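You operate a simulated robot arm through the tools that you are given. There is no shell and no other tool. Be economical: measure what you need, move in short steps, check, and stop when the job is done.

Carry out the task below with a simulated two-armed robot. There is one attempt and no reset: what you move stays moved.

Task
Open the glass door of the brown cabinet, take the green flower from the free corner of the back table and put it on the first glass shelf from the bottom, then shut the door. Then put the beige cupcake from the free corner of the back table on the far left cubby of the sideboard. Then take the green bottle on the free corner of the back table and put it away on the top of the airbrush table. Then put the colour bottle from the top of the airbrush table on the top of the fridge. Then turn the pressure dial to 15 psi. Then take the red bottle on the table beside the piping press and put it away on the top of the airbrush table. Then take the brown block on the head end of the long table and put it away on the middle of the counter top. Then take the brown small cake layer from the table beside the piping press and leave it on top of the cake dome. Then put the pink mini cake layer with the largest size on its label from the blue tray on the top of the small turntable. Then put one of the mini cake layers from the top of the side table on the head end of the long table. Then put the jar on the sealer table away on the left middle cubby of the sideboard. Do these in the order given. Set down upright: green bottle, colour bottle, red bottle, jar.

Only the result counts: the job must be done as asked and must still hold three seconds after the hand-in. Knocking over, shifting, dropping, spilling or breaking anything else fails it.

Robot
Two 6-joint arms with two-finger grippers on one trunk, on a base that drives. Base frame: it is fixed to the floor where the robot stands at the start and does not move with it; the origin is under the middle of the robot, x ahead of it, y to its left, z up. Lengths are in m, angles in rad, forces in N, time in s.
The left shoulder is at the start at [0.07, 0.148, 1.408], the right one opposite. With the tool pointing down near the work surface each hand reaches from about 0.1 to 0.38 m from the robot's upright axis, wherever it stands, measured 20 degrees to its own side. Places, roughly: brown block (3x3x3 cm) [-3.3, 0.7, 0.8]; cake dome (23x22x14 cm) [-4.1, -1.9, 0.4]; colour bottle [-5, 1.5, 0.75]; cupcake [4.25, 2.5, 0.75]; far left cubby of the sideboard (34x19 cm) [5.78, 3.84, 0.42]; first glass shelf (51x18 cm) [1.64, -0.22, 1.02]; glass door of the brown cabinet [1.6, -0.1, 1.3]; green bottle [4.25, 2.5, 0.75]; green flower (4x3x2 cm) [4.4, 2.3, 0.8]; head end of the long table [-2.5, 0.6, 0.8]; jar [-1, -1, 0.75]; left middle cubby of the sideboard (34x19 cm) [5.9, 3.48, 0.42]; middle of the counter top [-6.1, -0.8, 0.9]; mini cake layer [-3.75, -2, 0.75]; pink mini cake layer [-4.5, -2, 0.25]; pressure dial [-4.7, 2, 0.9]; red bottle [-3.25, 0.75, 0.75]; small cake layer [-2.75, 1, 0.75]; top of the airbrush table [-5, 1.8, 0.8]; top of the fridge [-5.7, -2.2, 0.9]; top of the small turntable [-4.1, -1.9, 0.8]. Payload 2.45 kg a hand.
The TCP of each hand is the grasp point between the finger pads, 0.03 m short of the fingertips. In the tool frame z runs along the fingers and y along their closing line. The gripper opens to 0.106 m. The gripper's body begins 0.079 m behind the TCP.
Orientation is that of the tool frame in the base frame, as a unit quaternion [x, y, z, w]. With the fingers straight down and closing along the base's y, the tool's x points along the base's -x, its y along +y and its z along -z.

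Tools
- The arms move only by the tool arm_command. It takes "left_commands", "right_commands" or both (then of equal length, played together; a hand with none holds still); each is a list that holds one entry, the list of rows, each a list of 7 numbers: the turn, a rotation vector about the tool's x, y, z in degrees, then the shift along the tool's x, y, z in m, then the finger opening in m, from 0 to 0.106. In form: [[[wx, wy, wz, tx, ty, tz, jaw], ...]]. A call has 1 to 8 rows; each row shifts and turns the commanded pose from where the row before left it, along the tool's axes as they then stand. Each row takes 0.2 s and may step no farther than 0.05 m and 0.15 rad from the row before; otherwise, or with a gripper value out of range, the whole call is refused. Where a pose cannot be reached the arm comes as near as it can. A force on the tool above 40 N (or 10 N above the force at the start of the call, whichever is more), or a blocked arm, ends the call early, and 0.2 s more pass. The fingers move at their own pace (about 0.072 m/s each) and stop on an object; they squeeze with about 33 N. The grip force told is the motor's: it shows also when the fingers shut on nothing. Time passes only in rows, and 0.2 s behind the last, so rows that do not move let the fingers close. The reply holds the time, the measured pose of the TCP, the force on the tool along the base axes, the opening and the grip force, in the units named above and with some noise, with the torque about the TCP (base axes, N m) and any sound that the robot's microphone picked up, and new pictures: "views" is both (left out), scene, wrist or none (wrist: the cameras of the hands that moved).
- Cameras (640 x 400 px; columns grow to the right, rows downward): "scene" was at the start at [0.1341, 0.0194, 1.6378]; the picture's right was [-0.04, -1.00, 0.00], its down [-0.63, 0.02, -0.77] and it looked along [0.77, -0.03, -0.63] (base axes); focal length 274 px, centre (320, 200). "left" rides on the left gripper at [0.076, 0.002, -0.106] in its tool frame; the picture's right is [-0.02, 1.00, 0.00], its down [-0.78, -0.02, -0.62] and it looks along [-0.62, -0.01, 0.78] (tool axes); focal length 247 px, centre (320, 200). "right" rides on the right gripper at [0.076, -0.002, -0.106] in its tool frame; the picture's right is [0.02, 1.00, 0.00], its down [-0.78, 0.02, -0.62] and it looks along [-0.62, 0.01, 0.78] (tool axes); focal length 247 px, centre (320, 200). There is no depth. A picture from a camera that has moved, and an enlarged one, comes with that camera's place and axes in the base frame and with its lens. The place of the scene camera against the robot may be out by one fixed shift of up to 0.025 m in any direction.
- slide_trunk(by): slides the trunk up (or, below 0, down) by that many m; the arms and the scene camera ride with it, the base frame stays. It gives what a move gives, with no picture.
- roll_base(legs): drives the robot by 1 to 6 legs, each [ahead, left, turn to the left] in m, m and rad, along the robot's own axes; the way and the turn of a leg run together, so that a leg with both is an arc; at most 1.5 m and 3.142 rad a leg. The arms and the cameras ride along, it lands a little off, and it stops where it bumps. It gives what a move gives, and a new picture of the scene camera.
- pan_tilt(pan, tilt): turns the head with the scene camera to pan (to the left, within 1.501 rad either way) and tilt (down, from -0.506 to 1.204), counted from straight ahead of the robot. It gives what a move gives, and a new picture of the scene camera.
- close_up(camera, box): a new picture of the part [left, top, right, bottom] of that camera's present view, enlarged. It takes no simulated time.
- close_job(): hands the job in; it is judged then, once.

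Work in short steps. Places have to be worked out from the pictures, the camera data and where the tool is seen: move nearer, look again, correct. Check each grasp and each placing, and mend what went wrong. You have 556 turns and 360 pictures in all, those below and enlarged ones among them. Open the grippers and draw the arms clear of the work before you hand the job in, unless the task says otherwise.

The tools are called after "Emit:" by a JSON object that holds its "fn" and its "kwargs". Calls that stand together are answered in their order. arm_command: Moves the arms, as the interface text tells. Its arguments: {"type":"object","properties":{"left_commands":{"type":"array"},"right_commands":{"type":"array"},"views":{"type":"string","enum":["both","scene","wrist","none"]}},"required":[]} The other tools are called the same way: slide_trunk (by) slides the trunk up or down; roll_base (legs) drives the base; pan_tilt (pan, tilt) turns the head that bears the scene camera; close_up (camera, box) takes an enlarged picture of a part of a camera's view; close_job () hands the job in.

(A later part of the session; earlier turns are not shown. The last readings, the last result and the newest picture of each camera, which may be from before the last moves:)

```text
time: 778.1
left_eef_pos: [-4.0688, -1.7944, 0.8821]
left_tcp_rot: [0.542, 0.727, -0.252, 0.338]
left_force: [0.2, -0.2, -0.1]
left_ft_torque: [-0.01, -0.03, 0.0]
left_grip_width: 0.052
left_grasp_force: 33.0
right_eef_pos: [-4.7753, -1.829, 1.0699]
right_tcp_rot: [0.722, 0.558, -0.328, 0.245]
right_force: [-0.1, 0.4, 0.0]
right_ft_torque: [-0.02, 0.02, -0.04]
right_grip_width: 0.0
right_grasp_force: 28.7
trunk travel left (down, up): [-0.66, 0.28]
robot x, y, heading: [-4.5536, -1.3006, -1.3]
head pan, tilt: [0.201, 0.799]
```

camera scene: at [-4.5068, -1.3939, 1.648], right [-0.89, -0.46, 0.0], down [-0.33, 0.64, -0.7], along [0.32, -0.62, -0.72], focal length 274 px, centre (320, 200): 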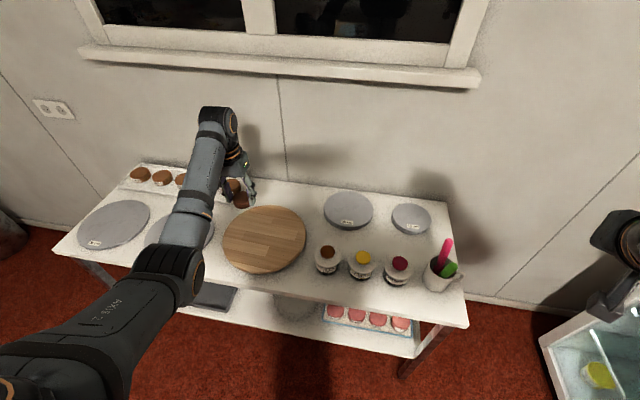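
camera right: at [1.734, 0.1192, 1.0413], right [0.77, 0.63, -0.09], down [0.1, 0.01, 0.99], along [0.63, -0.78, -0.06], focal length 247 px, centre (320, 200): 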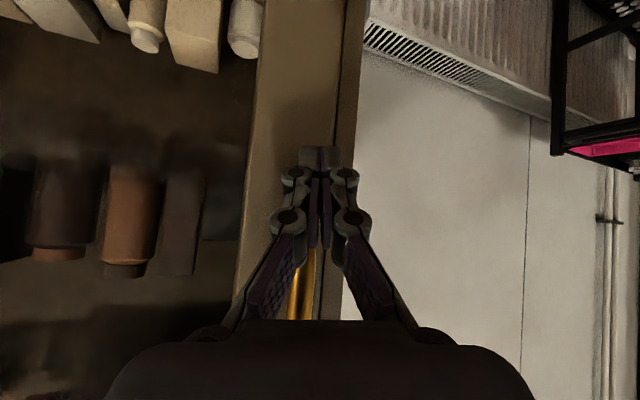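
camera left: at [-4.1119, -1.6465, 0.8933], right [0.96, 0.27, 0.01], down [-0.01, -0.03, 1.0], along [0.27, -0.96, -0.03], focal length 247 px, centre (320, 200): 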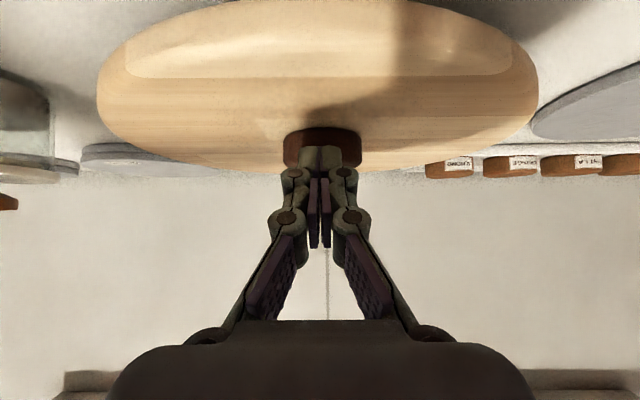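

Gripped (52 mm). Lift, back out, turn right 0.2, and lower the trunk to dome height.

Emit:
{"fn": "arm_command", "kwargs": {"left_commands": [[[0, 0, 0, -0.03, 0, -0.026, 0.0]]], "views": "none"}}

Emit:
{"fn": "roll_base", "kwargs": {"legs": [[-0.304, 0.111, 0], [0, 0, -0.2]]}}

Emit:
{"fn": "slide_trunk", "kwargs": {"by": -0.4}}

Emit:
{"fn": "arm_command", "kwargs": {"left_commands": [[[0, 0, 0, 0, 0, 0, 0.0]]], "views": "both"}}

```text
time: 778.5
left_eef_pos: [-4.0689, -1.7976, 0.9202]
left_tcp_rot: [0.542, 0.727, -0.253, 0.338]
left_force: [-0.8, -0.1, 0.2]
left_ft_torque: [0.04, 0.01, 0.02]
left_grip_width: 0.0517
left_grasp_force: 32.7
right_eef_pos: [-4.7765, -1.8292, 1.0703]
right_tcp_rot: [0.723, 0.558, -0.327, 0.244]
right_force: [0.7, 0.1, 0.0]
right_ft_torque: [0.0, 0.04, 0.0]
right_grip_width: 0.0001
right_grasp_force: 28.2
trunk travel left (down, up): [-0.66, 0.28]
robot x, y, heading: [-4.5583, -1.3011, -1.294]
head pan, tilt: [0.201, 0.799]
```

```text
time: 781.4
left_eef_pos: [-4.1532, -1.5601, 0.9202]
left_tcp_rot: [0.609, 0.671, -0.284, 0.312]
left_force: [0.3, -0.4, -1.4]
left_ft_torque: [0.0, 0.0, 0.01]
left_grip_width: 0.0509
left_grasp_force: 33.1
right_eef_pos: [-4.8515, -1.4548, 1.0702]
right_tcp_rot: [0.773, 0.485, -0.35, 0.212]
right_force: [-0.3, 0.7, 0.1]
right_ft_torque: [-0.04, -0.01, 0.0]
right_grip_width: 0.0
right_grasp_force: 28.5
trunk travel left (down, up): [-0.66, 0.28]
robot x, y, heading: [-4.5414, -0.9762, -1.485]
head pan, tilt: [0.201, 0.799]
camera scene: at [-4.5103, -1.0823, 1.4078], right [-0.96, -0.28, 0.0], down [-0.2, 0.69, -0.7], along [0.19, -0.67, -0.72], focal length 274 px, centre (320, 200)
```

scene: 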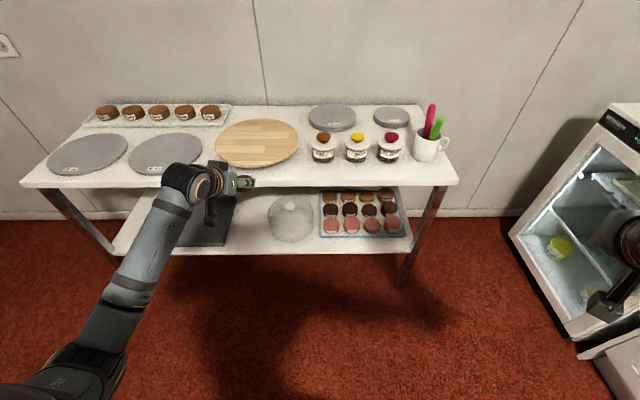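

```text
time: 785.3
left_eef_pos: [-4.1526, -1.5594, 0.5206]
left_tcp_rot: [0.61, 0.671, -0.285, 0.311]
left_force: [-0.2, 0.2, -0.7]
left_ft_torque: [-0.04, 0.0, -0.02]
left_grip_width: 0.0502
left_grasp_force: 33.4
right_eef_pos: [-4.852, -1.4545, 0.669]
right_tcp_rot: [0.773, 0.486, -0.349, 0.211]
right_force: [-0.2, 0.5, -0.3]
right_ft_torque: [-0.03, 0.01, 0.03]
right_grip_width: 0.0
right_grasp_force: 28.4
trunk travel left (down, up): [-0.26, 0.68]
robot x, y, heading: [-4.5375, -0.9786, -1.489]
head pan, tilt: [0.201, 0.799]
```

```text
time: 785.7
left_eef_pos: [-4.1516, -1.5604, 0.5219]
left_tcp_rot: [0.61, 0.671, -0.285, 0.312]
left_force: [0.0, 0.7, -0.8]
left_ft_torque: [-0.02, 0.01, 0.05]
left_grip_width: 0.0499
left_grasp_force: 33.0
right_eef_pos: [-4.8525, -1.455, 0.6705]
right_tcp_rot: [0.773, 0.485, -0.35, 0.211]
right_force: [-1.2, -0.4, 0.8]
right_ft_torque: [0.01, -0.03, -0.02]
right_grip_width: 0.0
right_grasp_force: 28.4
trunk travel left (down, up): [-0.26, 0.68]
robot x, y, heading: [-4.5346, -0.976, -1.486]
head pan, tilt: [0.201, 0.799]
camera scene: at [-4.5102, -1.0824, 1.0078], right [-0.96, -0.28, 0.0], down [-0.2, 0.69, -0.7], along [0.19, -0.67, -0.72], focal length 274 px, centre (320, 200)
camera left: at [-4.1639, -1.4305, 0.5316], right [1.0, 0.08, 0.01], down [-0.01, -0.03, 1.0], along [0.08, -1.0, -0.03], focal length 247 px, centre (320, 200)
```

scene: 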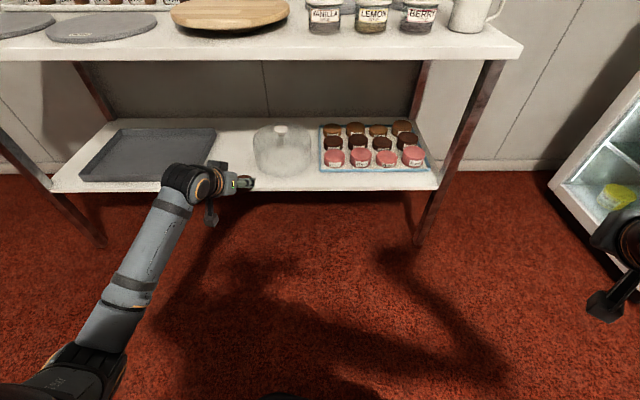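
left: 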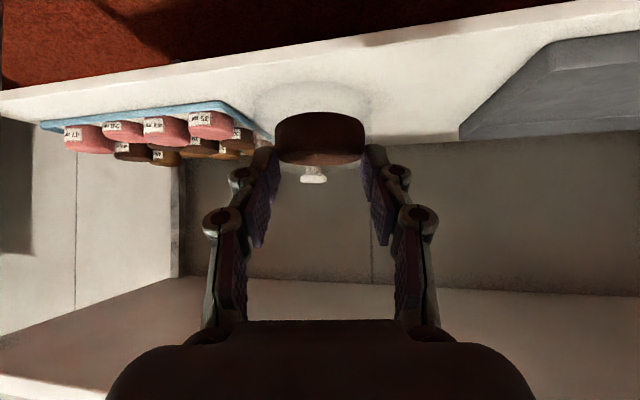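

The wrist view shows the knob top at z≈0.485, straight ahead: K≈(-4.141,-1.871). Raise 1.5 cm and drive in 0.28.

Emit:
{"fn": "slide_trunk", "kwargs": {"by": 0.018}}

Emit:
{"fn": "roll_base", "kwargs": {"legs": [[0.26, -0.015, 0]]}}

Emit:
{"fn": "arm_command", "kwargs": {"left_commands": [[[0, 0, 0, 0, 0, 0, 0.0]]], "views": "wrist"}}

```text
time: 786.3
left_eef_pos: [-4.1529, -1.5599, 0.5396]
left_tcp_rot: [0.61, 0.671, -0.284, 0.311]
left_force: [0.3, -0.4, -0.1]
left_ft_torque: [-0.02, -0.01, 0.0]
left_grip_width: 0.0496
left_grasp_force: 32.6
right_eef_pos: [-4.8521, -1.4554, 0.6874]
right_tcp_rot: [0.773, 0.485, -0.35, 0.21]
right_force: [0.3, -0.5, -0.2]
right_ft_torque: [0.0, -0.04, 0.0]
right_grip_width: 0.0002
right_grasp_force: 28.6
trunk travel left (down, up): [-0.278, 0.662]
robot x, y, heading: [-4.5339, -0.9745, -1.489]
head pan, tilt: [0.201, 0.799]
```

```text
time: 788.2
left_eef_pos: [-4.1465, -1.8186, 0.5392]
left_tcp_rot: [0.609, 0.671, -0.285, 0.312]
left_force: [0.7, -0.3, -0.6]
left_ft_torque: [0.0, -0.02, 0.0]
left_grip_width: 0.0492
left_grasp_force: 32.8
right_eef_pos: [-4.8453, -1.7147, 0.6875]
right_tcp_rot: [0.773, 0.485, -0.35, 0.211]
right_force: [0.9, -0.2, -0.1]
right_ft_torque: [0.01, -0.03, 0.0]
right_grip_width: 0.0002
right_grasp_force: 28.8
trunk travel left (down, up): [-0.278, 0.662]
robot x, y, heading: [-4.5289, -1.2378, -1.486]
head pan, tilt: [0.201, 0.799]
camera scene: at [-4.5043, -1.3421, 1.0257], right [-0.96, -0.28, 0.0], down [-0.2, 0.69, -0.7], along [0.19, -0.67, -0.72], focal length 274 px, centre (320, 200)
```

scene: 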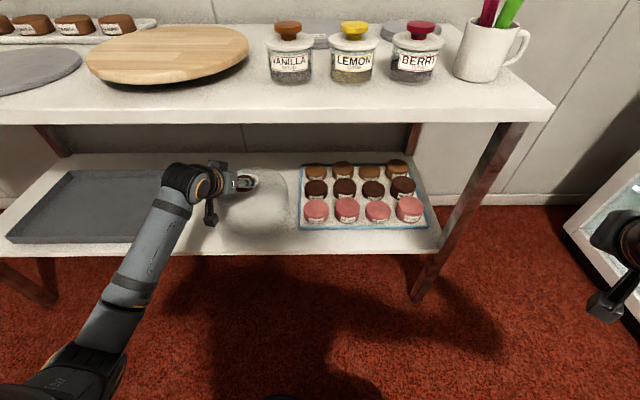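

```text
time: 788.6
left_eef_pos: [-4.1479, -1.8195, 0.5396]
left_tcp_rot: [0.609, 0.672, -0.284, 0.313]
left_force: [0.4, -1.0, -0.5]
left_ft_torque: [-0.01, 0.0, -0.03]
left_grip_width: 0.0492
left_grasp_force: 32.8
right_eef_pos: [-4.8468, -1.7143, 0.6872]
right_tcp_rot: [0.773, 0.485, -0.35, 0.211]
right_force: [-0.2, -0.2, 0.0]
right_ft_torque: [-0.01, -0.02, 0.0]
right_grip_width: 0.0
right_grasp_force: 28.7
trunk travel left (down, up): [-0.278, 0.662]
robot x, y, heading: [-4.5295, -1.2373, -1.49]
head pan, tilt: [0.201, 0.799]
camera left: at [-4.158, -1.6897, 0.5496], right [1.0, 0.08, 0.01], down [-0.01, -0.03, 1.0], along [0.08, -1.0, -0.03], focal length 247 px, centre (320, 200)
```

left: 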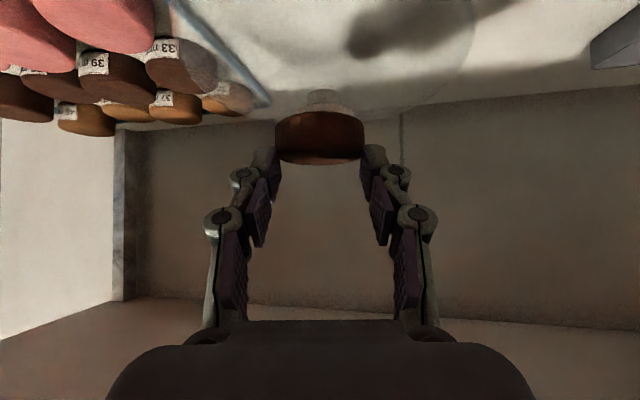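

The layer is ~3.7 cm short of the knob axis. Advance with the arm and lower until contact.

Emit:
{"fn": "arm_command", "kwargs": {"left_commands": [[[0, 0, 0, -0.012, 0.002, 0.0142, 0], [0, 0, 0, -0.012, 0.001, 0.0142, 0], [0, 0, 0, 0.0077, 0, 0.0064, 0], [0, 0, 0, 0.0038, 0, 0.0032, 0], [0, 0, 0, 0.003, 0, 0.0026, 0], [0, 0, 0, 0.0023, 0, 0.002, 0]]], "views": "wrist"}}

```text
time: 790.0
left_eef_pos: [-4.1401, -1.8574, 0.5245]
left_tcp_rot: [0.608, 0.669, -0.286, 0.318]
left_force: [5.2, -1.7, 26.1]
left_ft_torque: [-0.41, -0.18, 0.14]
left_grip_width: 0.0489
left_grasp_force: 32.5
right_eef_pos: [-4.8465, -1.7132, 0.6894]
right_tcp_rot: [0.773, 0.484, -0.349, 0.213]
right_force: [0.4, -0.3, -0.6]
right_ft_torque: [0.03, 0.01, -0.02]
right_grip_width: 0.0002
right_grasp_force: 29.0
trunk travel left (down, up): [-0.278, 0.662]
robot x, y, heading: [-4.5291, -1.237, -1.486]
head pan, tilt: [0.201, 0.799]
camera left: at [-4.1519, -1.727, 0.5334], right [1.0, 0.08, 0.02], down [-0.02, -0.02, 1.0], along [0.08, -1.0, -0.02], focal length 247 px, centre (320, 200)
```

left: 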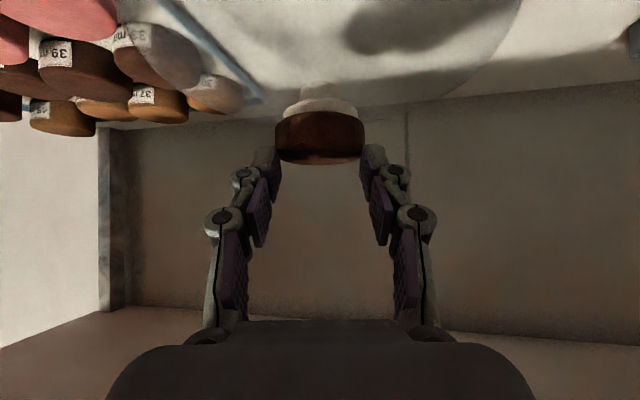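

Contact on the knob. Check the alignment with a scene zoom before releasing.

Emit:
{"fn": "close_up", "kwargs": {"camera": "scene", "box": [180, 140, 320, 250]}}

```text
3.64 times, centred on (250, 195) of scene
camera zoom: at [-4.5059, -1.3383, 1.0267], right [-0.96, -0.28, 0.0], down [-0.2, 0.69, -0.7], along [0.2, -0.67, -0.71], focal length 997 px, centre (574, 218)
```

zoom: 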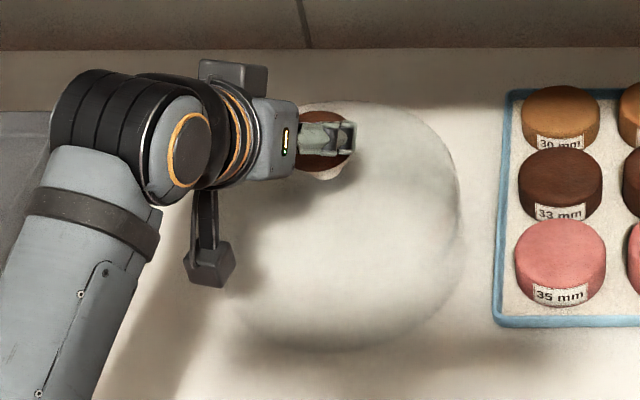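

The layer is nearly centred on the knob (≈6 mm off). Shift 5 mm right, set down, and release.

Emit:
{"fn": "arm_command", "kwargs": {"left_commands": [[[0, 0, 0, -0.0045, 0, -0.0038, 0], [0, 0, 0, 0, -0.005, 0, 0], [0, 0, 0, 0.003, 0, 0.0026, 0], [0, 0, 0, 0.001, 0, 0.0008, 0]]], "views": "none"}}

```text
time: 791.0
left_eef_pos: [-4.1452, -1.8543, 0.5245]
left_tcp_rot: [0.609, 0.669, -0.287, 0.316]
left_force: [11.0, 3.1, 31.6]
left_ft_torque: [-0.33, -0.53, 0.23]
left_grip_width: 0.0484
left_grasp_force: 32.5
right_eef_pos: [-4.8475, -1.7119, 0.6898]
right_tcp_rot: [0.773, 0.484, -0.35, 0.213]
right_force: [0.3, 0.1, 1.1]
right_ft_torque: [0.0, -0.01, -0.02]
right_grip_width: 0.0003
right_grasp_force: 28.7
trunk travel left (down, up): [-0.278, 0.662]
robot x, y, heading: [-4.53, -1.2382, -1.488]
head pan, tilt: [0.201, 0.799]
```

Emit:
{"fn": "arm_command", "kwargs": {"left_commands": [[[0, 0, 0, -0.0025, 0, -0.0021, 0], [0, 0, 0, 0, 0, 0, 0.053], [0, 0, 0, 0, 0, 0, 0.065], [0, 0, 0, 0, 0, 0, 0.08], [0, 0, 0, 0, 0, -0.02, 0.08], [0, 0, 0, 0, 0, -0.03, 0.08]]], "views": "wrist"}}

```text
time: 792.4
left_eef_pos: [-4.1495, -1.8176, 0.5535]
left_tcp_rot: [0.609, 0.672, -0.284, 0.312]
left_force: [-0.7, 0.0, -0.7]
left_ft_torque: [-0.03, 0.01, -0.04]
left_grip_width: 0.0802
left_grasp_force: 0.2
right_eef_pos: [-4.8441, -1.7135, 0.6878]
right_tcp_rot: [0.773, 0.485, -0.35, 0.211]
right_force: [-0.4, 0.8, -0.6]
right_ft_torque: [-0.01, 0.03, -0.02]
right_grip_width: 0.0
right_grasp_force: 28.7
trunk travel left (down, up): [-0.278, 0.662]
robot x, y, heading: [-4.5302, -1.2335, -1.489]
head pan, tilt: [0.201, 0.799]
camera left: at [-4.1605, -1.6892, 0.5646], right [1.0, 0.08, 0.01], down [-0.01, -0.03, 1.0], along [0.08, -1.0, -0.03], focal length 247 px, centre (320, 200)
```

left: 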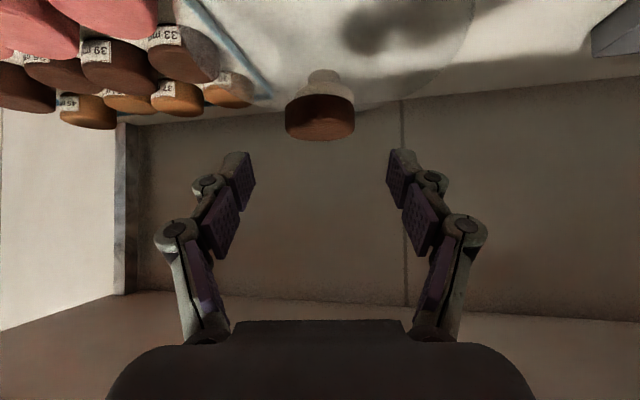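

The layer rests level on the dome's knob. Back off and read the labels in the blue tray.

Emit:
{"fn": "roll_base", "kwargs": {"legs": [[-0.2, -0.25, 0]]}}

Emit:
{"fn": "close_up", "kwargs": {"camera": "scene", "box": [180, 110, 320, 210]}}

```text
time: 794.5
left_eef_pos: [-4.4046, -1.6359, 0.5552]
left_tcp_rot: [0.607, 0.673, -0.284, 0.313]
left_force: [-0.7, -0.4, -0.2]
left_ft_torque: [0.01, 0.01, 0.0]
left_grip_width: 0.0796
left_grasp_force: 0.0
right_eef_pos: [-5.1028, -1.5377, 0.6881]
right_tcp_rot: [0.771, 0.488, -0.348, 0.212]
right_force: [-1.0, -0.8, 0.3]
right_ft_torque: [0.02, -0.01, 0.02]
right_grip_width: 0.0003
right_grasp_force: 28.4
trunk travel left (down, up): [-0.278, 0.662]
robot x, y, heading: [-4.787, -1.0582, -1.482]
head pan, tilt: [0.201, 0.799]
camera scene: at [-4.7639, -1.1618, 1.0258], right [-0.96, -0.29, 0.0], down [-0.2, 0.69, -0.7], along [0.2, -0.67, -0.72], focal length 274 px, centre (320, 200)
```

scene: 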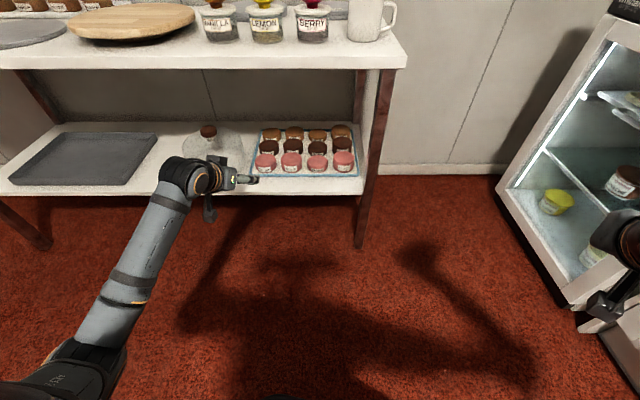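

```text
4.00 times, centred on (250, 160) of scene
camera zoom: at [-4.7639, -1.1618, 1.0258], right [-0.96, -0.29, 0.0], down [-0.2, 0.69, -0.7], along [0.2, -0.67, -0.72], focal length 1096 px, centre (600, 360)
```

zoom: 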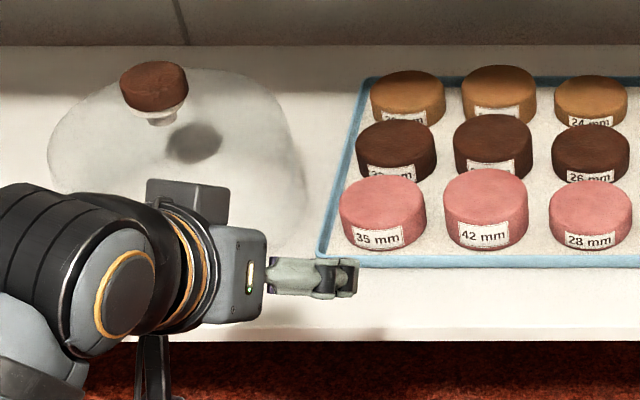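

Emit:
{"fn": "close_up", "kwargs": {"camera": "scene", "box": [290, 120, 380, 190]}}

```text
5.71 times, centred on (335, 155) of scene
camera zoom: at [-4.7639, -1.1618, 1.0258], right [-0.96, -0.29, 0.0], down [-0.2, 0.69, -0.7], along [0.2, -0.67, -0.72], focal length 1566 px, centre (234, 457)
```

zoom: 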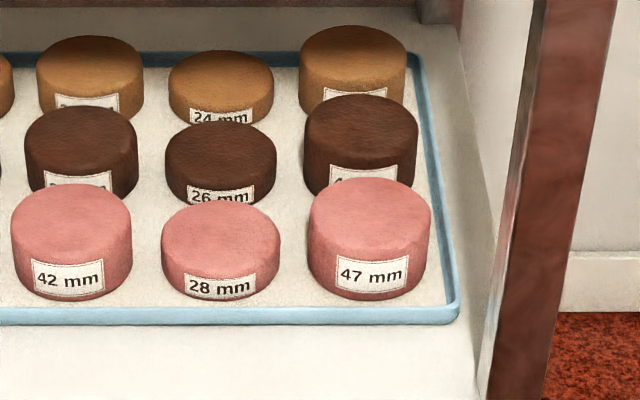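

The largest pink layer is 47 mm (rightmost in the front row). I turn right to -1.8 rad (keeps the right arm off the fridge), lower to shelf height and look with the wrist camera.

Emit:
{"fn": "roll_base", "kwargs": {"legs": [[0, 0, -0.318]]}}

Emit:
{"fn": "slide_trunk", "kwargs": {"by": -0.2}}

Emit:
{"fn": "arm_command", "kwargs": {"left_commands": [[[0, 0, 0, 0, 0, 0, 0.1], [0, 0, 0, 0, 0, 0, 0.1]]], "views": "wrist"}}

```text
time: 795.9
left_eef_pos: [-4.6076, -1.7282, 0.5541]
left_tcp_rot: [0.706, 0.568, -0.33, 0.265]
left_force: [-0.6, -0.1, -0.4]
left_ft_torque: [0.03, 0.0, 0.0]
left_grip_width: 0.08
left_grasp_force: 0.2
right_eef_pos: [-5.2383, -1.4138, 0.6879]
right_tcp_rot: [0.84, 0.358, -0.378, 0.153]
right_force: [0.1, -0.3, -0.6]
right_ft_torque: [0.0, -0.02, 0.0]
right_grip_width: 0.0
right_grasp_force: 28.2
trunk travel left (down, up): [-0.278, 0.662]
robot x, y, heading: [-4.7927, -1.0574, -1.806]
head pan, tilt: [0.201, 0.799]
camera scene: at [-4.8053, -1.1641, 1.0258], right [-1.0, 0.03, 0.0], down [0.02, 0.72, -0.7], along [-0.02, -0.7, -0.72], focal length 274 px, centre (320, 200)
```

scene: 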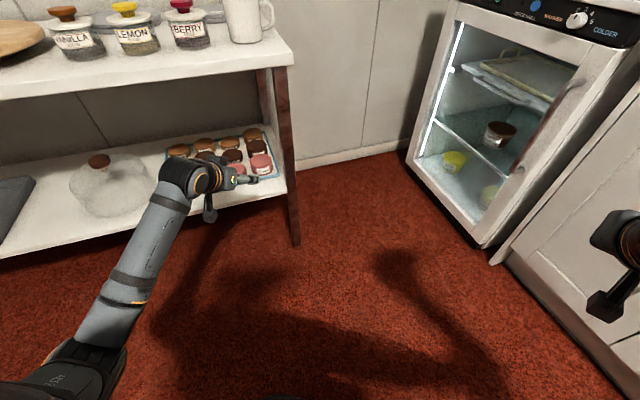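

```text
time: 798.1
left_eef_pos: [-4.6079, -1.7292, 0.3539]
left_tcp_rot: [0.707, 0.568, -0.33, 0.263]
left_force: [0.1, 0.2, -0.7]
left_ft_torque: [-0.02, -0.04, 0.01]
left_grip_width: 0.08
left_grasp_force: 0.1
right_eef_pos: [-5.2374, -1.4138, 0.4878]
right_tcp_rot: [0.84, 0.358, -0.378, 0.154]
right_force: [-0.1, 0.7, -0.5]
right_ft_torque: [0.0, -0.02, -0.01]
right_grip_width: 0.0
right_grasp_force: 28.4
trunk travel left (down, up): [-0.078, 0.862]
robot x, y, heading: [-4.7908, -1.0564, -1.806]
head pan, tilt: [0.201, 0.799]
```

```text
time: 798.7
left_eef_pos: [-4.6078, -1.7284, 0.3539]
left_tcp_rot: [0.707, 0.567, -0.33, 0.264]
left_force: [-0.3, -0.5, 0.5]
left_ft_torque: [-0.04, 0.03, -0.03]
left_grip_width: 0.0998
left_grasp_force: 0.1
right_eef_pos: [-5.2393, -1.4128, 0.4878]
right_tcp_rot: [0.84, 0.358, -0.378, 0.154]
right_force: [0.5, 0.9, 0.2]
right_ft_torque: [-0.07, 0.01, 0.0]
right_grip_width: 0.0
right_grasp_force: 28.4
trunk travel left (down, up): [-0.078, 0.862]
robot x, y, heading: [-4.7873, -1.0564, -1.805]
head pan, tilt: [0.201, 0.799]
camera left: at [-4.5783, -1.6021, 0.3644], right [0.97, -0.23, 0.01], down [-0.02, -0.03, 1.0], along [-0.23, -0.97, -0.03], focal length 247 px, centre (320, 200)
```

left: 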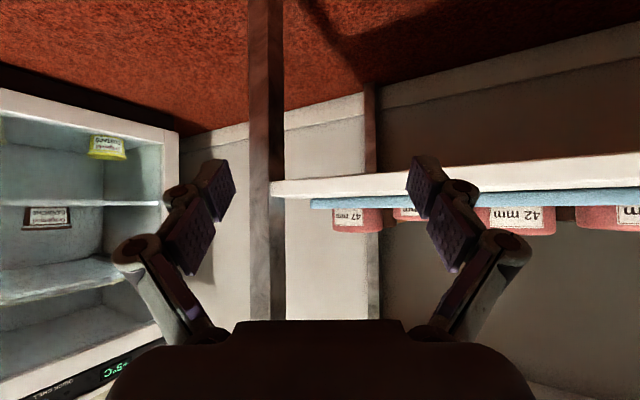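

The 47 mm layer is at ≈(-4.611,-1.996), z 0.355–0.40, radius ~4 cm. Raise to grip its top part, shift left 6 cm, and approach.

Emit:
{"fn": "slide_trunk", "kwargs": {"by": 0.062}}

Emit:
{"fn": "roll_base", "kwargs": {"legs": [[0, 0.058, 0], [0.15, 0, 0]]}}

Emit:
{"fn": "arm_command", "kwargs": {"left_commands": [[[0, 0, 0, 0, 0, 0, 0.104]]], "views": "wrist"}}

```text
time: 799.7
left_eef_pos: [-4.6075, -1.7286, 0.4159]
left_tcp_rot: [0.707, 0.567, -0.33, 0.264]
left_force: [-0.3, 0.5, 0.7]
left_ft_torque: [0.0, -0.01, 0.0]
left_grip_width: 0.0999
left_grasp_force: 0.1
right_eef_pos: [-5.2374, -1.4133, 0.55]
right_tcp_rot: [0.84, 0.357, -0.378, 0.154]
right_force: [0.0, 0.8, -0.5]
right_ft_torque: [0.0, 0.0, 0.01]
right_grip_width: 0.0001
right_grasp_force: 28.6
trunk travel left (down, up): [-0.14, 0.8]
robot x, y, heading: [-4.7859, -1.0555, -1.804]
head pan, tilt: [0.201, 0.799]
```

```text
time: 801.6
left_eef_pos: [-4.5887, -1.8904, 0.4152]
left_tcp_rot: [0.707, 0.567, -0.33, 0.263]
left_force: [-0.2, -1.1, 0.4]
left_ft_torque: [0.0, 0.02, -0.02]
left_grip_width: 0.0997
left_grasp_force: 0.0
right_eef_pos: [-5.2192, -1.5749, 0.5498]
right_tcp_rot: [0.839, 0.359, -0.378, 0.154]
right_force: [-0.1, 1.3, -0.6]
right_ft_torque: [0.02, 0.01, 0.0]
right_grip_width: 0.0001
right_grasp_force: 29.0
trunk travel left (down, up): [-0.14, 0.8]
robot x, y, heading: [-4.7704, -1.217, -1.806]
head pan, tilt: [0.201, 0.799]
camera scene: at [-4.7852, -1.326, 0.8877], right [-1.0, 0.03, 0.0], down [0.02, 0.72, -0.7], along [-0.02, -0.7, -0.72], focal length 274 px, centre (320, 200)
```

scene: 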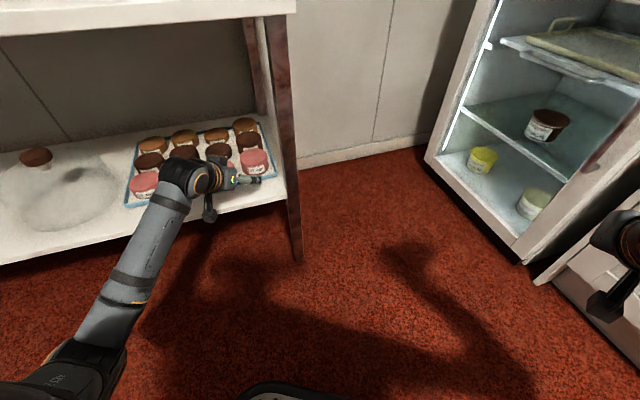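

```text
time: 802.0
left_eef_pos: [-4.5884, -1.8921, 0.4156]
left_tcp_rot: [0.706, 0.568, -0.329, 0.264]
left_force: [0.8, 0.8, -0.1]
left_ft_torque: [0.01, 0.01, 0.02]
left_grip_width: 0.1041
left_grasp_force: 0.0
right_eef_pos: [-5.2183, -1.5753, 0.5499]
right_tcp_rot: [0.84, 0.358, -0.379, 0.153]
right_force: [-1.0, 0.3, -0.4]
right_ft_torque: [0.0, -0.02, -0.02]
right_grip_width: 0.0002
right_grasp_force: 28.8
trunk travel left (down, up): [-0.14, 0.8]
robot x, y, heading: [-4.7694, -1.2176, -1.802]
head pan, tilt: [0.201, 0.799]
camera left: at [-4.5588, -1.7642, 0.4264], right [0.97, -0.23, 0.01], down [-0.02, -0.03, 1.0], along [-0.23, -0.97, -0.03], focal length 247 px, centre (320, 200)
```

left: 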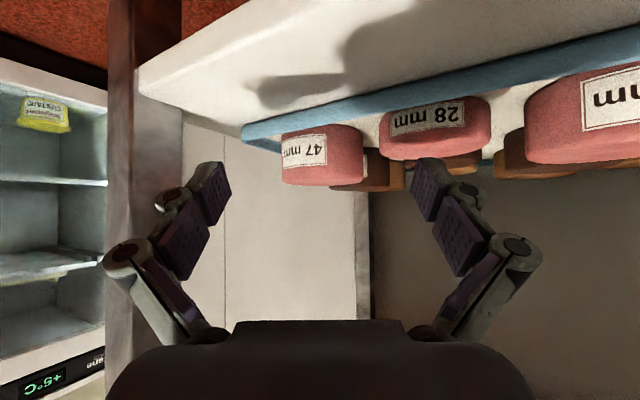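

Perfectly centred laterally. Raise 4 mm and advance 9.5 cm with fingers wide open.

Emit:
{"fn": "slide_trunk", "kwargs": {"by": 0.005}}

Emit:
{"fn": "roll_base", "kwargs": {"legs": [[0.095, 0, 0]]}}

Emit:
{"fn": "arm_command", "kwargs": {"left_commands": [[[0, 0, 0, 0, 0, 0, 0.104]]], "views": "wrist"}}

```text
time: 802.6
left_eef_pos: [-4.5886, -1.8906, 0.4207]
left_tcp_rot: [0.707, 0.568, -0.329, 0.263]
left_force: [0.0, -0.9, -0.3]
left_ft_torque: [-0.01, 0.01, -0.01]
left_grip_width: 0.104
left_grasp_force: 0.0
right_eef_pos: [-5.2186, -1.5761, 0.5543]
right_tcp_rot: [0.84, 0.358, -0.378, 0.153]
right_force: [0.1, 0.5, -0.1]
right_ft_torque: [-0.03, 0.01, 0.01]
right_grip_width: 0.0002
right_grasp_force: 28.2
trunk travel left (down, up): [-0.145, 0.795]
robot x, y, heading: [-4.7683, -1.2175, -1.804]
head pan, tilt: [0.201, 0.799]
```

```text
time: 803.7
left_eef_pos: [-4.6096, -1.9825, 0.4198]
left_tcp_rot: [0.707, 0.568, -0.33, 0.263]
left_force: [-0.1, 0.8, -0.3]
left_ft_torque: [0.02, 0.0, 0.02]
left_grip_width: 0.1039
left_grasp_force: 0.2
right_eef_pos: [-5.2402, -1.6693, 0.5547]
right_tcp_rot: [0.84, 0.358, -0.379, 0.153]
right_force: [0.1, 0.0, -0.4]
right_ft_torque: [-0.01, 0.02, 0.0]
right_grip_width: 0.0001
right_grasp_force: 28.7
trunk travel left (down, up): [-0.145, 0.795]
robot x, y, heading: [-4.7924, -1.3111, -1.8]
head pan, tilt: [0.201, 0.799]
camera scene: at [-4.8072, -1.4192, 0.8927], right [-1.0, 0.03, 0.0], down [0.02, 0.72, -0.7], along [-0.02, -0.7, -0.72], focal length 274 px, centre (320, 200)
```

scene: 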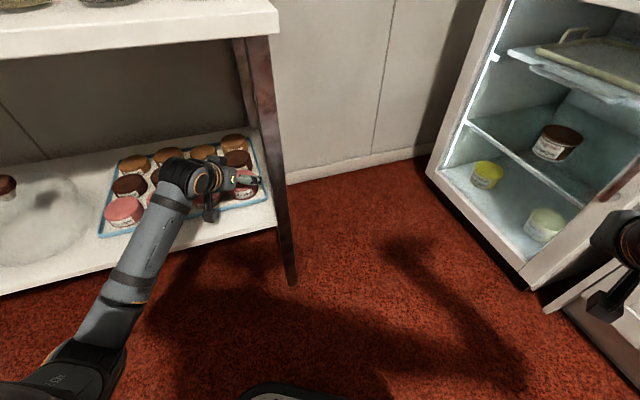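

```text
time: 804.1
left_eef_pos: [-4.6095, -1.9843, 0.4204]
left_tcp_rot: [0.706, 0.569, -0.329, 0.264]
left_force: [0.6, 1.5, 0.9]
left_ft_torque: [0.0, 0.02, -0.03]
left_grip_width: 0.104
left_grasp_force: 0.0
right_eef_pos: [-5.2409, -1.6688, 0.5534]
right_tcp_rot: [0.839, 0.359, -0.378, 0.154]
right_force: [0.2, 0.2, -0.5]
right_ft_torque: [0.0, -0.01, 0.02]
right_grip_width: 0.0002
right_grasp_force: 29.2
trunk travel left (down, up): [-0.145, 0.795]
robot x, y, heading: [-4.7923, -1.3132, -1.802]
head pan, tilt: [0.201, 0.799]
camera left: at [-4.5801, -1.857, 0.4314], right [0.97, -0.23, 0.01], down [-0.02, -0.03, 1.0], along [-0.23, -0.97, -0.03], focal length 247 px, centre (320, 200)
```

left: 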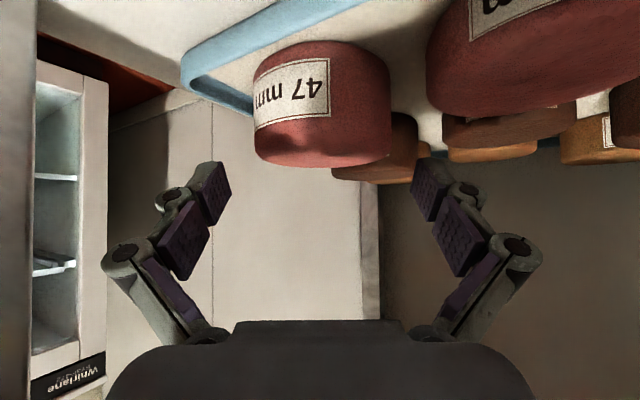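

Layer is between the fingers. Lower 6 mm and close.

Emit:
{"fn": "arm_command", "kwargs": {"left_commands": [[[0, 0, 0, 0.0046, 0, 0.0039, 0.104], [0, 0, 0, 0, 0, 0, 0.06], [0, 0, 0, 0, 0, 0, 0.0], [0, 0, 0, 0, 0, 0, 0.0]]], "views": "wrist"}}

```text
time: 805.1
left_eef_pos: [-4.6099, -1.9839, 0.4146]
left_tcp_rot: [0.706, 0.568, -0.33, 0.264]
left_force: [1.2, 1.5, 1.6]
left_ft_torque: [0.05, -0.05, 0.0]
left_grip_width: 0.0783
left_grasp_force: 32.8
right_eef_pos: [-5.2401, -1.6692, 0.5547]
right_tcp_rot: [0.84, 0.358, -0.378, 0.153]
right_force: [0.1, 0.6, -0.2]
right_ft_torque: [0.0, 0.02, -0.04]
right_grip_width: 0.0003
right_grasp_force: 28.9
trunk travel left (down, up): [-0.145, 0.795]
robot x, y, heading: [-4.7898, -1.3124, -1.799]
head pan, tilt: [0.201, 0.799]
camera left: at [-4.5803, -1.8566, 0.4256], right [0.97, -0.23, 0.01], down [-0.02, -0.02, 1.0], along [-0.23, -0.97, -0.03], focal length 247 px, centre (320, 200)
```

left: 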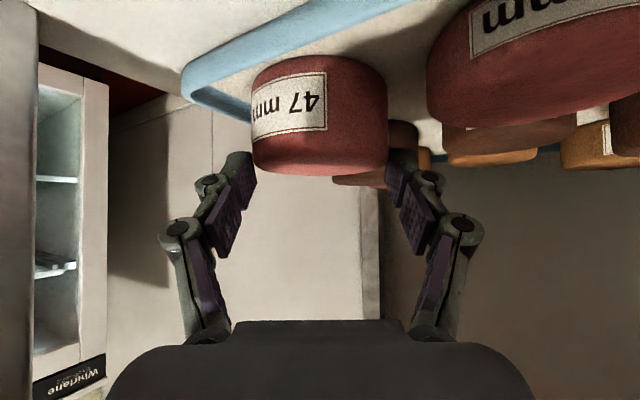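

Gripped (78 mm). Lift slightly, back out, raise to turntable height, and move over it.

Emit:
{"fn": "slide_trunk", "kwargs": {"by": 0.04}}

Emit:
{"fn": "roll_base", "kwargs": {"legs": [[-0.32, 0, 0]]}}

Emit:
{"fn": "slide_trunk", "kwargs": {"by": 0.4}}

Emit:
{"fn": "slide_trunk", "kwargs": {"by": 0.1}}

Emit:
{"fn": "roll_base", "kwargs": {"legs": [[0, 0, 0.5], [0.29, 0.09, 0]]}}

Emit:
{"fn": "arm_command", "kwargs": {"left_commands": [[[0, 0, 0, 0, 0, 0, 0]]], "views": "wrist"}}

```text
time: 806.0
left_eef_pos: [-4.6092, -1.9827, 0.4539]
left_tcp_rot: [0.707, 0.568, -0.329, 0.262]
left_force: [-0.2, -0.1, 0.5]
left_ft_torque: [0.03, 0.0, -0.01]
left_grip_width: 0.0779
left_grasp_force: 33.1
right_eef_pos: [-5.2415, -1.6691, 0.5947]
right_tcp_rot: [0.839, 0.359, -0.378, 0.155]
right_force: [0.2, -0.3, -0.6]
right_ft_torque: [0.0, 0.0, 0.01]
right_grip_width: 0.0
right_grasp_force: 28.4
trunk travel left (down, up): [-0.185, 0.755]
robot x, y, heading: [-4.787, -1.3115, -1.803]
head pan, tilt: [0.201, 0.799]
```

```text
time: 808.1
left_eef_pos: [-4.538, -1.6672, 0.4543]
left_tcp_rot: [0.709, 0.566, -0.33, 0.262]
left_force: [0.0, -0.5, -1.1]
left_ft_torque: [0.01, -0.01, 0.01]
left_grip_width: 0.0782
left_grasp_force: 33.0
right_eef_pos: [-5.166, -1.3508, 0.5956]
right_tcp_rot: [0.84, 0.357, -0.379, 0.154]
right_force: [0.3, 0.2, 0.1]
right_ft_torque: [-0.03, 0.04, 0.03]
right_grip_width: 0.0
right_grasp_force: 28.9
trunk travel left (down, up): [-0.185, 0.755]
robot x, y, heading: [-4.715, -0.9993, -1.806]
head pan, tilt: [0.201, 0.799]
camera scene: at [-4.7323, -1.1032, 0.9328], right [-1.0, 0.04, 0.0], down [0.03, 0.72, -0.7], along [-0.03, -0.7, -0.72], focal length 274 px, centre (320, 200)
```

scene: 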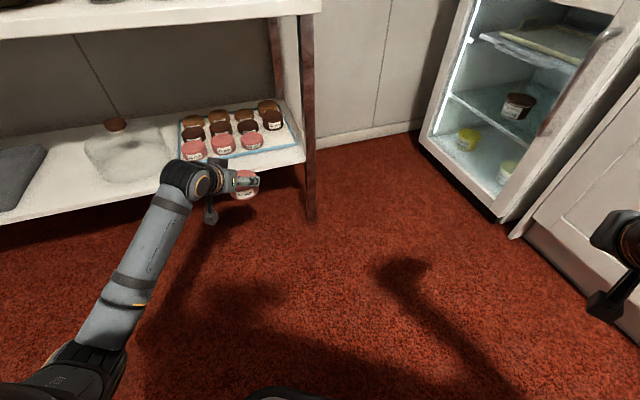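

```text
time: 811.9
left_eef_pos: [-4.5378, -1.6692, 0.854]
left_tcp_rot: [0.708, 0.566, -0.33, 0.262]
left_force: [-0.3, -0.5, -0.6]
left_ft_torque: [-0.01, 0.01, 0.02]
left_grip_width: 0.0781
left_grasp_force: 33.0
right_eef_pos: [-5.1658, -1.3508, 0.9943]
right_tcp_rot: [0.84, 0.357, -0.378, 0.153]
right_force: [-0.3, -0.2, 1.0]
right_ft_torque: [0.0, 0.01, -0.02]
right_grip_width: 0.0001
right_grasp_force: 28.6
trunk travel left (down, up): [-0.585, 0.355]
robot x, y, heading: [-4.7169, -0.9955, -1.808]
head pan, tilt: [0.201, 0.799]
```

```text
time: 813.3
left_eef_pos: [-4.5376, -1.6686, 0.9544]
left_tcp_rot: [0.708, 0.566, -0.33, 0.263]
left_force: [0.2, -0.3, 0.5]
left_ft_torque: [0.0, -0.01, 0.01]
left_grip_width: 0.078
left_grasp_force: 32.9
right_eef_pos: [-5.1653, -1.3512, 1.0943]
right_tcp_rot: [0.84, 0.357, -0.379, 0.153]
right_force: [0.2, -0.5, 0.2]
right_ft_torque: [0.0, -0.03, 0.0]
right_grip_width: 0.0
right_grasp_force: 28.5
trunk travel left (down, up): [-0.685, 0.255]
robot x, y, heading: [-4.714, -0.9979, -1.806]
head pan, tilt: [0.201, 0.799]
```

```text
time: 816.7
left_eef_pos: [-4.0827, -1.7572, 0.9554]
left_tcp_rot: [0.548, 0.722, -0.256, 0.336]
left_force: [0.4, 0.2, -0.3]
left_ft_torque: [0.01, 0.01, 0.0]
left_grip_width: 0.078
left_grasp_force: 33.1
right_eef_pos: [-4.7854, -1.7763, 1.0948]
right_tcp_rot: [0.728, 0.551, -0.33, 0.241]
right_force: [0.4, 0.0, -0.4]
right_ft_torque: [0.01, -0.01, 0.01]
right_grip_width: 0.0
right_grasp_force: 28.5
trunk travel left (down, up): [-0.685, 0.255]
robot x, y, heading: [-4.5599, -1.2508, -1.317]
head pan, tilt: [0.201, 0.799]
camera scene: at [-4.5106, -1.3493, 1.4328], right [-0.9, -0.44, 0.0], down [-0.32, 0.64, -0.7], along [0.31, -0.63, -0.72], focal length 274 px, centre (320, 200)
```

scene: 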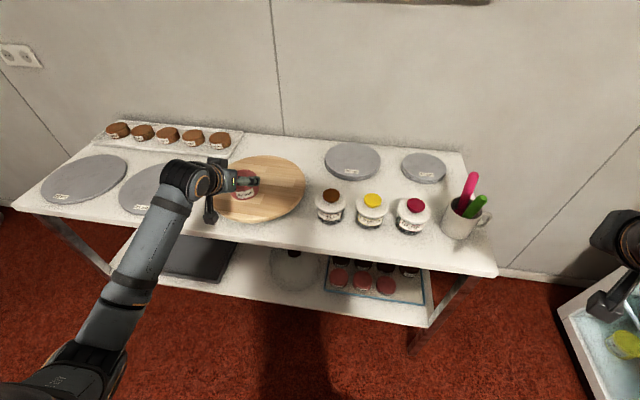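

```text
time: 817.1
left_eef_pos: [-4.0822, -1.7568, 0.9552]
left_tcp_rot: [0.548, 0.723, -0.255, 0.335]
left_force: [-0.2, -0.5, -0.4]
left_ft_torque: [0.01, 0.01, 0.02]
left_grip_width: 0.0779
left_grasp_force: 32.3
right_eef_pos: [-4.787, -1.7763, 1.0946]
right_tcp_rot: [0.728, 0.55, -0.33, 0.241]
right_force: [0.3, -0.1, -0.8]
right_ft_torque: [-0.01, 0.02, 0.02]
right_grip_width: 0.0
right_grasp_force: 28.3
trunk travel left (down, up): [-0.685, 0.255]
robot x, y, heading: [-4.5611, -1.2501, -1.315]
head pan, tilt: [0.201, 0.799]
camera left: at [-4.1159, -1.6321, 0.9658], right [0.97, 0.25, 0.01], down [-0.01, -0.03, 1.0], along [0.25, -0.97, -0.03], focal length 247 px, centre (320, 200)
```

left: 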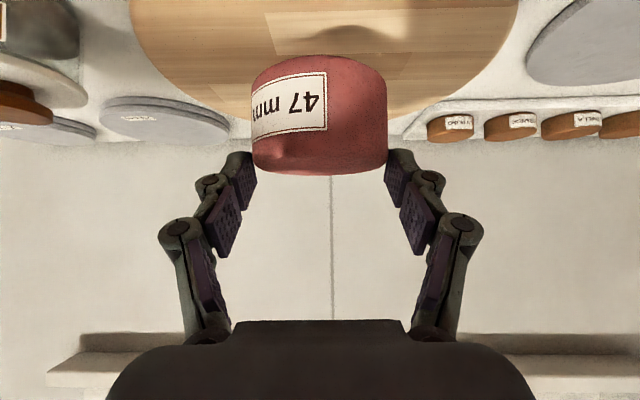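

Over the turntable. Lower until contact.

Emit:
{"fn": "slide_trunk", "kwargs": {"by": -0.036}}

Emit:
{"fn": "arm_command", "kwargs": {"left_commands": [[[0, 0, 0, 0.003, 0, 0.0026, 0], [0, 0, 0, 0.003, 0, 0.0026, 0], [0, 0, 0, 0.003, 0, 0.0026, 0], [0, 0, 0, 0.003, 0, 0.0026, 0]]], "views": "none"}}

```text
time: 817.9
left_eef_pos: [-4.0826, -1.7586, 0.9185]
left_tcp_rot: [0.549, 0.721, -0.257, 0.335]
left_force: [-0.7, -0.4, -0.7]
left_ft_torque: [0.06, 0.04, 0.01]
left_grip_width: 0.0776
left_grasp_force: 32.8
right_eef_pos: [-4.7854, -1.7764, 1.0592]
right_tcp_rot: [0.728, 0.551, -0.33, 0.241]
right_force: [0.1, 0.1, 0.7]
right_ft_torque: [0.0, -0.01, -0.02]
right_grip_width: 0.0003
right_grasp_force: 28.7
trunk travel left (down, up): [-0.649, 0.291]
robot x, y, heading: [-4.5578, -1.2512, -1.314]
head pan, tilt: [0.201, 0.799]
```

```text
time: 818.9
left_eef_pos: [-4.0808, -1.7579, 0.9036]
left_tcp_rot: [0.548, 0.722, -0.255, 0.336]
left_force: [-0.4, -0.3, -0.6]
left_ft_torque: [0.0, 0.02, -0.03]
left_grip_width: 0.0777
left_grasp_force: 32.9
right_eef_pos: [-4.7859, -1.7771, 1.059]
right_tcp_rot: [0.728, 0.55, -0.33, 0.241]
right_force: [-1.0, -1.2, -0.4]
right_ft_torque: [0.02, 0.03, 0.05]
right_grip_width: 0.0
right_grasp_force: 28.3
trunk travel left (down, up): [-0.649, 0.291]
robot x, y, heading: [-4.5577, -1.252, -1.315]
head pan, tilt: [0.201, 0.799]
```

Emit:
{"fn": "arm_command", "kwargs": {"left_commands": [[[0, 0, 0, 0.003, 0, 0.0026, 0], [0, 0, 0, 0.003, 0, 0.0026, 0], [0, 0, 0, 0.003, 0, 0.0026, 0], [0, 0, 0, 0.003, 0, 0.0026, 0]]], "views": "none"}}

```text
time: 819.9
left_eef_pos: [-4.0851, -1.7561, 0.8922]
left_tcp_rot: [0.548, 0.72, -0.258, 0.338]
left_force: [1.5, -2.4, 28.1]
left_ft_torque: [-0.51, -0.03, -0.05]
left_grip_width: 0.0783
left_grasp_force: 33.1
right_eef_pos: [-4.7886, -1.7738, 1.0599]
right_tcp_rot: [0.728, 0.551, -0.33, 0.243]
right_force: [0.3, 0.4, 0.2]
right_ft_torque: [0.0, 0.0, 0.03]
right_grip_width: 0.0001
right_grasp_force: 28.7
trunk travel left (down, up): [-0.649, 0.291]
robot x, y, heading: [-4.5573, -1.2482, -1.312]
head pan, tilt: [0.201, 0.799]
```

Contact at 0.892. Relieve, open, withdraw.

Emit:
{"fn": "arm_command", "kwargs": {"left_commands": [[[0, 0, 0, -0.0025, 0, -0.0022, 0], [0, 0, 0, 0, 0, 0, 0.09], [0, 0, 0, 0, 0, 0, 0.104], [0, 0, 0, 0, 0, 0, 0.104], [0, 0, 0, 0, 0, -0.03, 0.104], [0, 0, 0, 0, 0, -0.03, 0.104]]], "views": "wrist"}}

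```text
time: 821.3
left_eef_pos: [-4.094, -1.7136, 0.927]
left_tcp_rot: [0.548, 0.722, -0.256, 0.336]
left_force: [-0.4, 0.7, 0.2]
left_ft_torque: [0.0, -0.01, 0.02]
left_grip_width: 0.104
left_grasp_force: 0.0
right_eef_pos: [-4.7873, -1.7762, 1.0601]
right_tcp_rot: [0.728, 0.55, -0.331, 0.241]
right_force: [0.0, 0.1, -0.9]
right_ft_torque: [0.02, 0.01, 0.0]
right_grip_width: 0.0002
right_grasp_force: 29.0
trunk travel left (down, up): [-0.649, 0.291]
robot x, y, heading: [-4.5585, -1.2516, -1.318]
head pan, tilt: [0.201, 0.799]
camera left: at [-4.1279, -1.5886, 0.9388], right [0.97, 0.25, 0.01], down [-0.01, -0.03, 1.0], along [0.25, -0.97, -0.03], focal length 247 px, centre (320, 200)
```

left: 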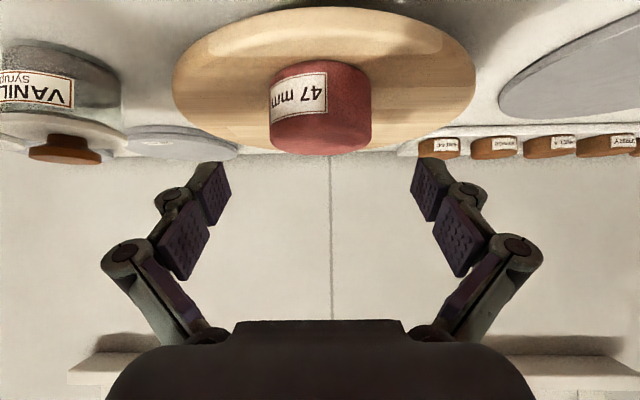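

The pink 47 mm layer is on the turntable. Next, one of the mini layers on the side table's top: I'll take the leftmost via the table's left corner. Drive there.

Emit:
{"fn": "slide_trunk", "kwargs": {"by": 0.15}}

Emit:
{"fn": "roll_base", "kwargs": {"legs": [[-0.1914, 0.265, 0], [0.178, 1.09, 0], [0, 0, -0.982], [0.02, 0.245, 0]]}}

Emit:
{"fn": "arm_command", "kwargs": {"left_commands": [[[0, 0, 0, 0, 0, 0, 0.104]]], "views": "wrist"}}

```text
time: 823.1
left_eef_pos: [-4.0936, -1.714, 1.0776]
left_tcp_rot: [0.548, 0.722, -0.256, 0.335]
left_force: [0.9, -0.3, 0.1]
left_ft_torque: [0.02, 0.02, 0.01]
left_grip_width: 0.1041
left_grasp_force: 0.0
right_eef_pos: [-4.7858, -1.7764, 1.2092]
right_tcp_rot: [0.729, 0.55, -0.33, 0.241]
right_force: [0.5, 0.1, 0.0]
right_ft_torque: [-0.02, 0.0, -0.01]
right_grip_width: 0.0
right_grasp_force: 28.8
trunk travel left (down, up): [-0.799, 0.141]
robot x, y, heading: [-4.555, -1.2552, -1.319]
head pan, tilt: [0.201, 0.799]
```

```text
time: 834.5
left_eef_pos: [-3.1959, -1.7077, 1.0788]
left_tcp_rot: [0.824, 0.379, -0.383, 0.176]
left_force: [-0.1, -0.5, -0.2]
left_ft_torque: [0.01, 0.02, 0.0]
left_grip_width: 0.104
left_grasp_force: 0.2
right_eef_pos: [-3.6332, -1.1692, 1.2082]
right_tcp_rot: [0.902, 0.144, -0.403, 0.058]
right_force: [-0.1, -0.1, 0.1]
right_ft_torque: [0.0, 0.0, 0.01]
right_grip_width: 0.0002
right_grasp_force: 28.5
trunk travel left (down, up): [-0.799, 0.141]
robot x, y, heading: [-3.0708, -1.0668, -2.295]
head pan, tilt: [0.201, 0.799]
camera scene: at [-3.1448, -1.1499, 1.5468], right [-0.87, 0.5, 0.0], down [0.36, 0.62, -0.7], along [-0.35, -0.61, -0.72], focal length 274 px, centre (320, 200)
```

scene: 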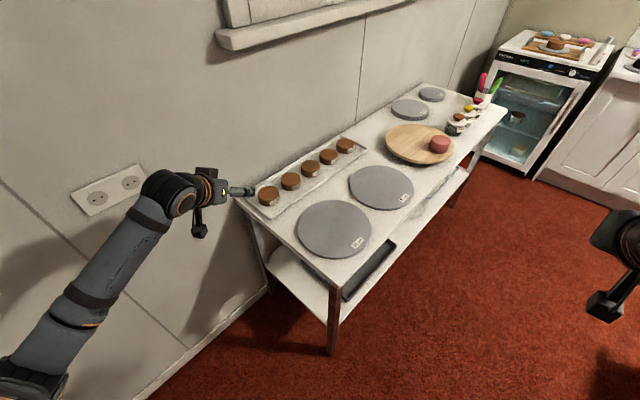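

```text
time: 834.9
left_eef_pos: [-3.1947, -1.7078, 1.0782]
left_tcp_rot: [0.824, 0.38, -0.383, 0.176]
left_force: [0.7, -1.5, -0.4]
left_ft_torque: [0.0, 0.01, 0.0]
left_grip_width: 0.1041
left_grasp_force: 0.1
right_eef_pos: [-3.6333, -1.1688, 1.2086]
right_tcp_rot: [0.902, 0.143, -0.404, 0.057]
right_force: [-0.3, 0.0, -0.3]
right_ft_torque: [-0.04, 0.0, -0.03]
right_grip_width: 0.0
right_grasp_force: 28.4
trunk travel left (down, up): [-0.799, 0.141]
robot x, y, heading: [-3.0695, -1.0681, -2.292]
head pan, tilt: [0.201, 0.799]
camera left: at [-3.1094, -1.6112, 1.0889], right [0.75, -0.66, 0.02], down [-0.03, -0.01, 1.0], along [-0.66, -0.75, -0.03], focal length 247 px, centre (320, 200)
```

left: 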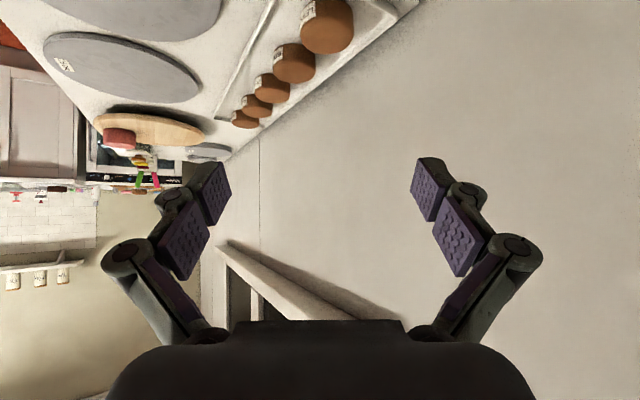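

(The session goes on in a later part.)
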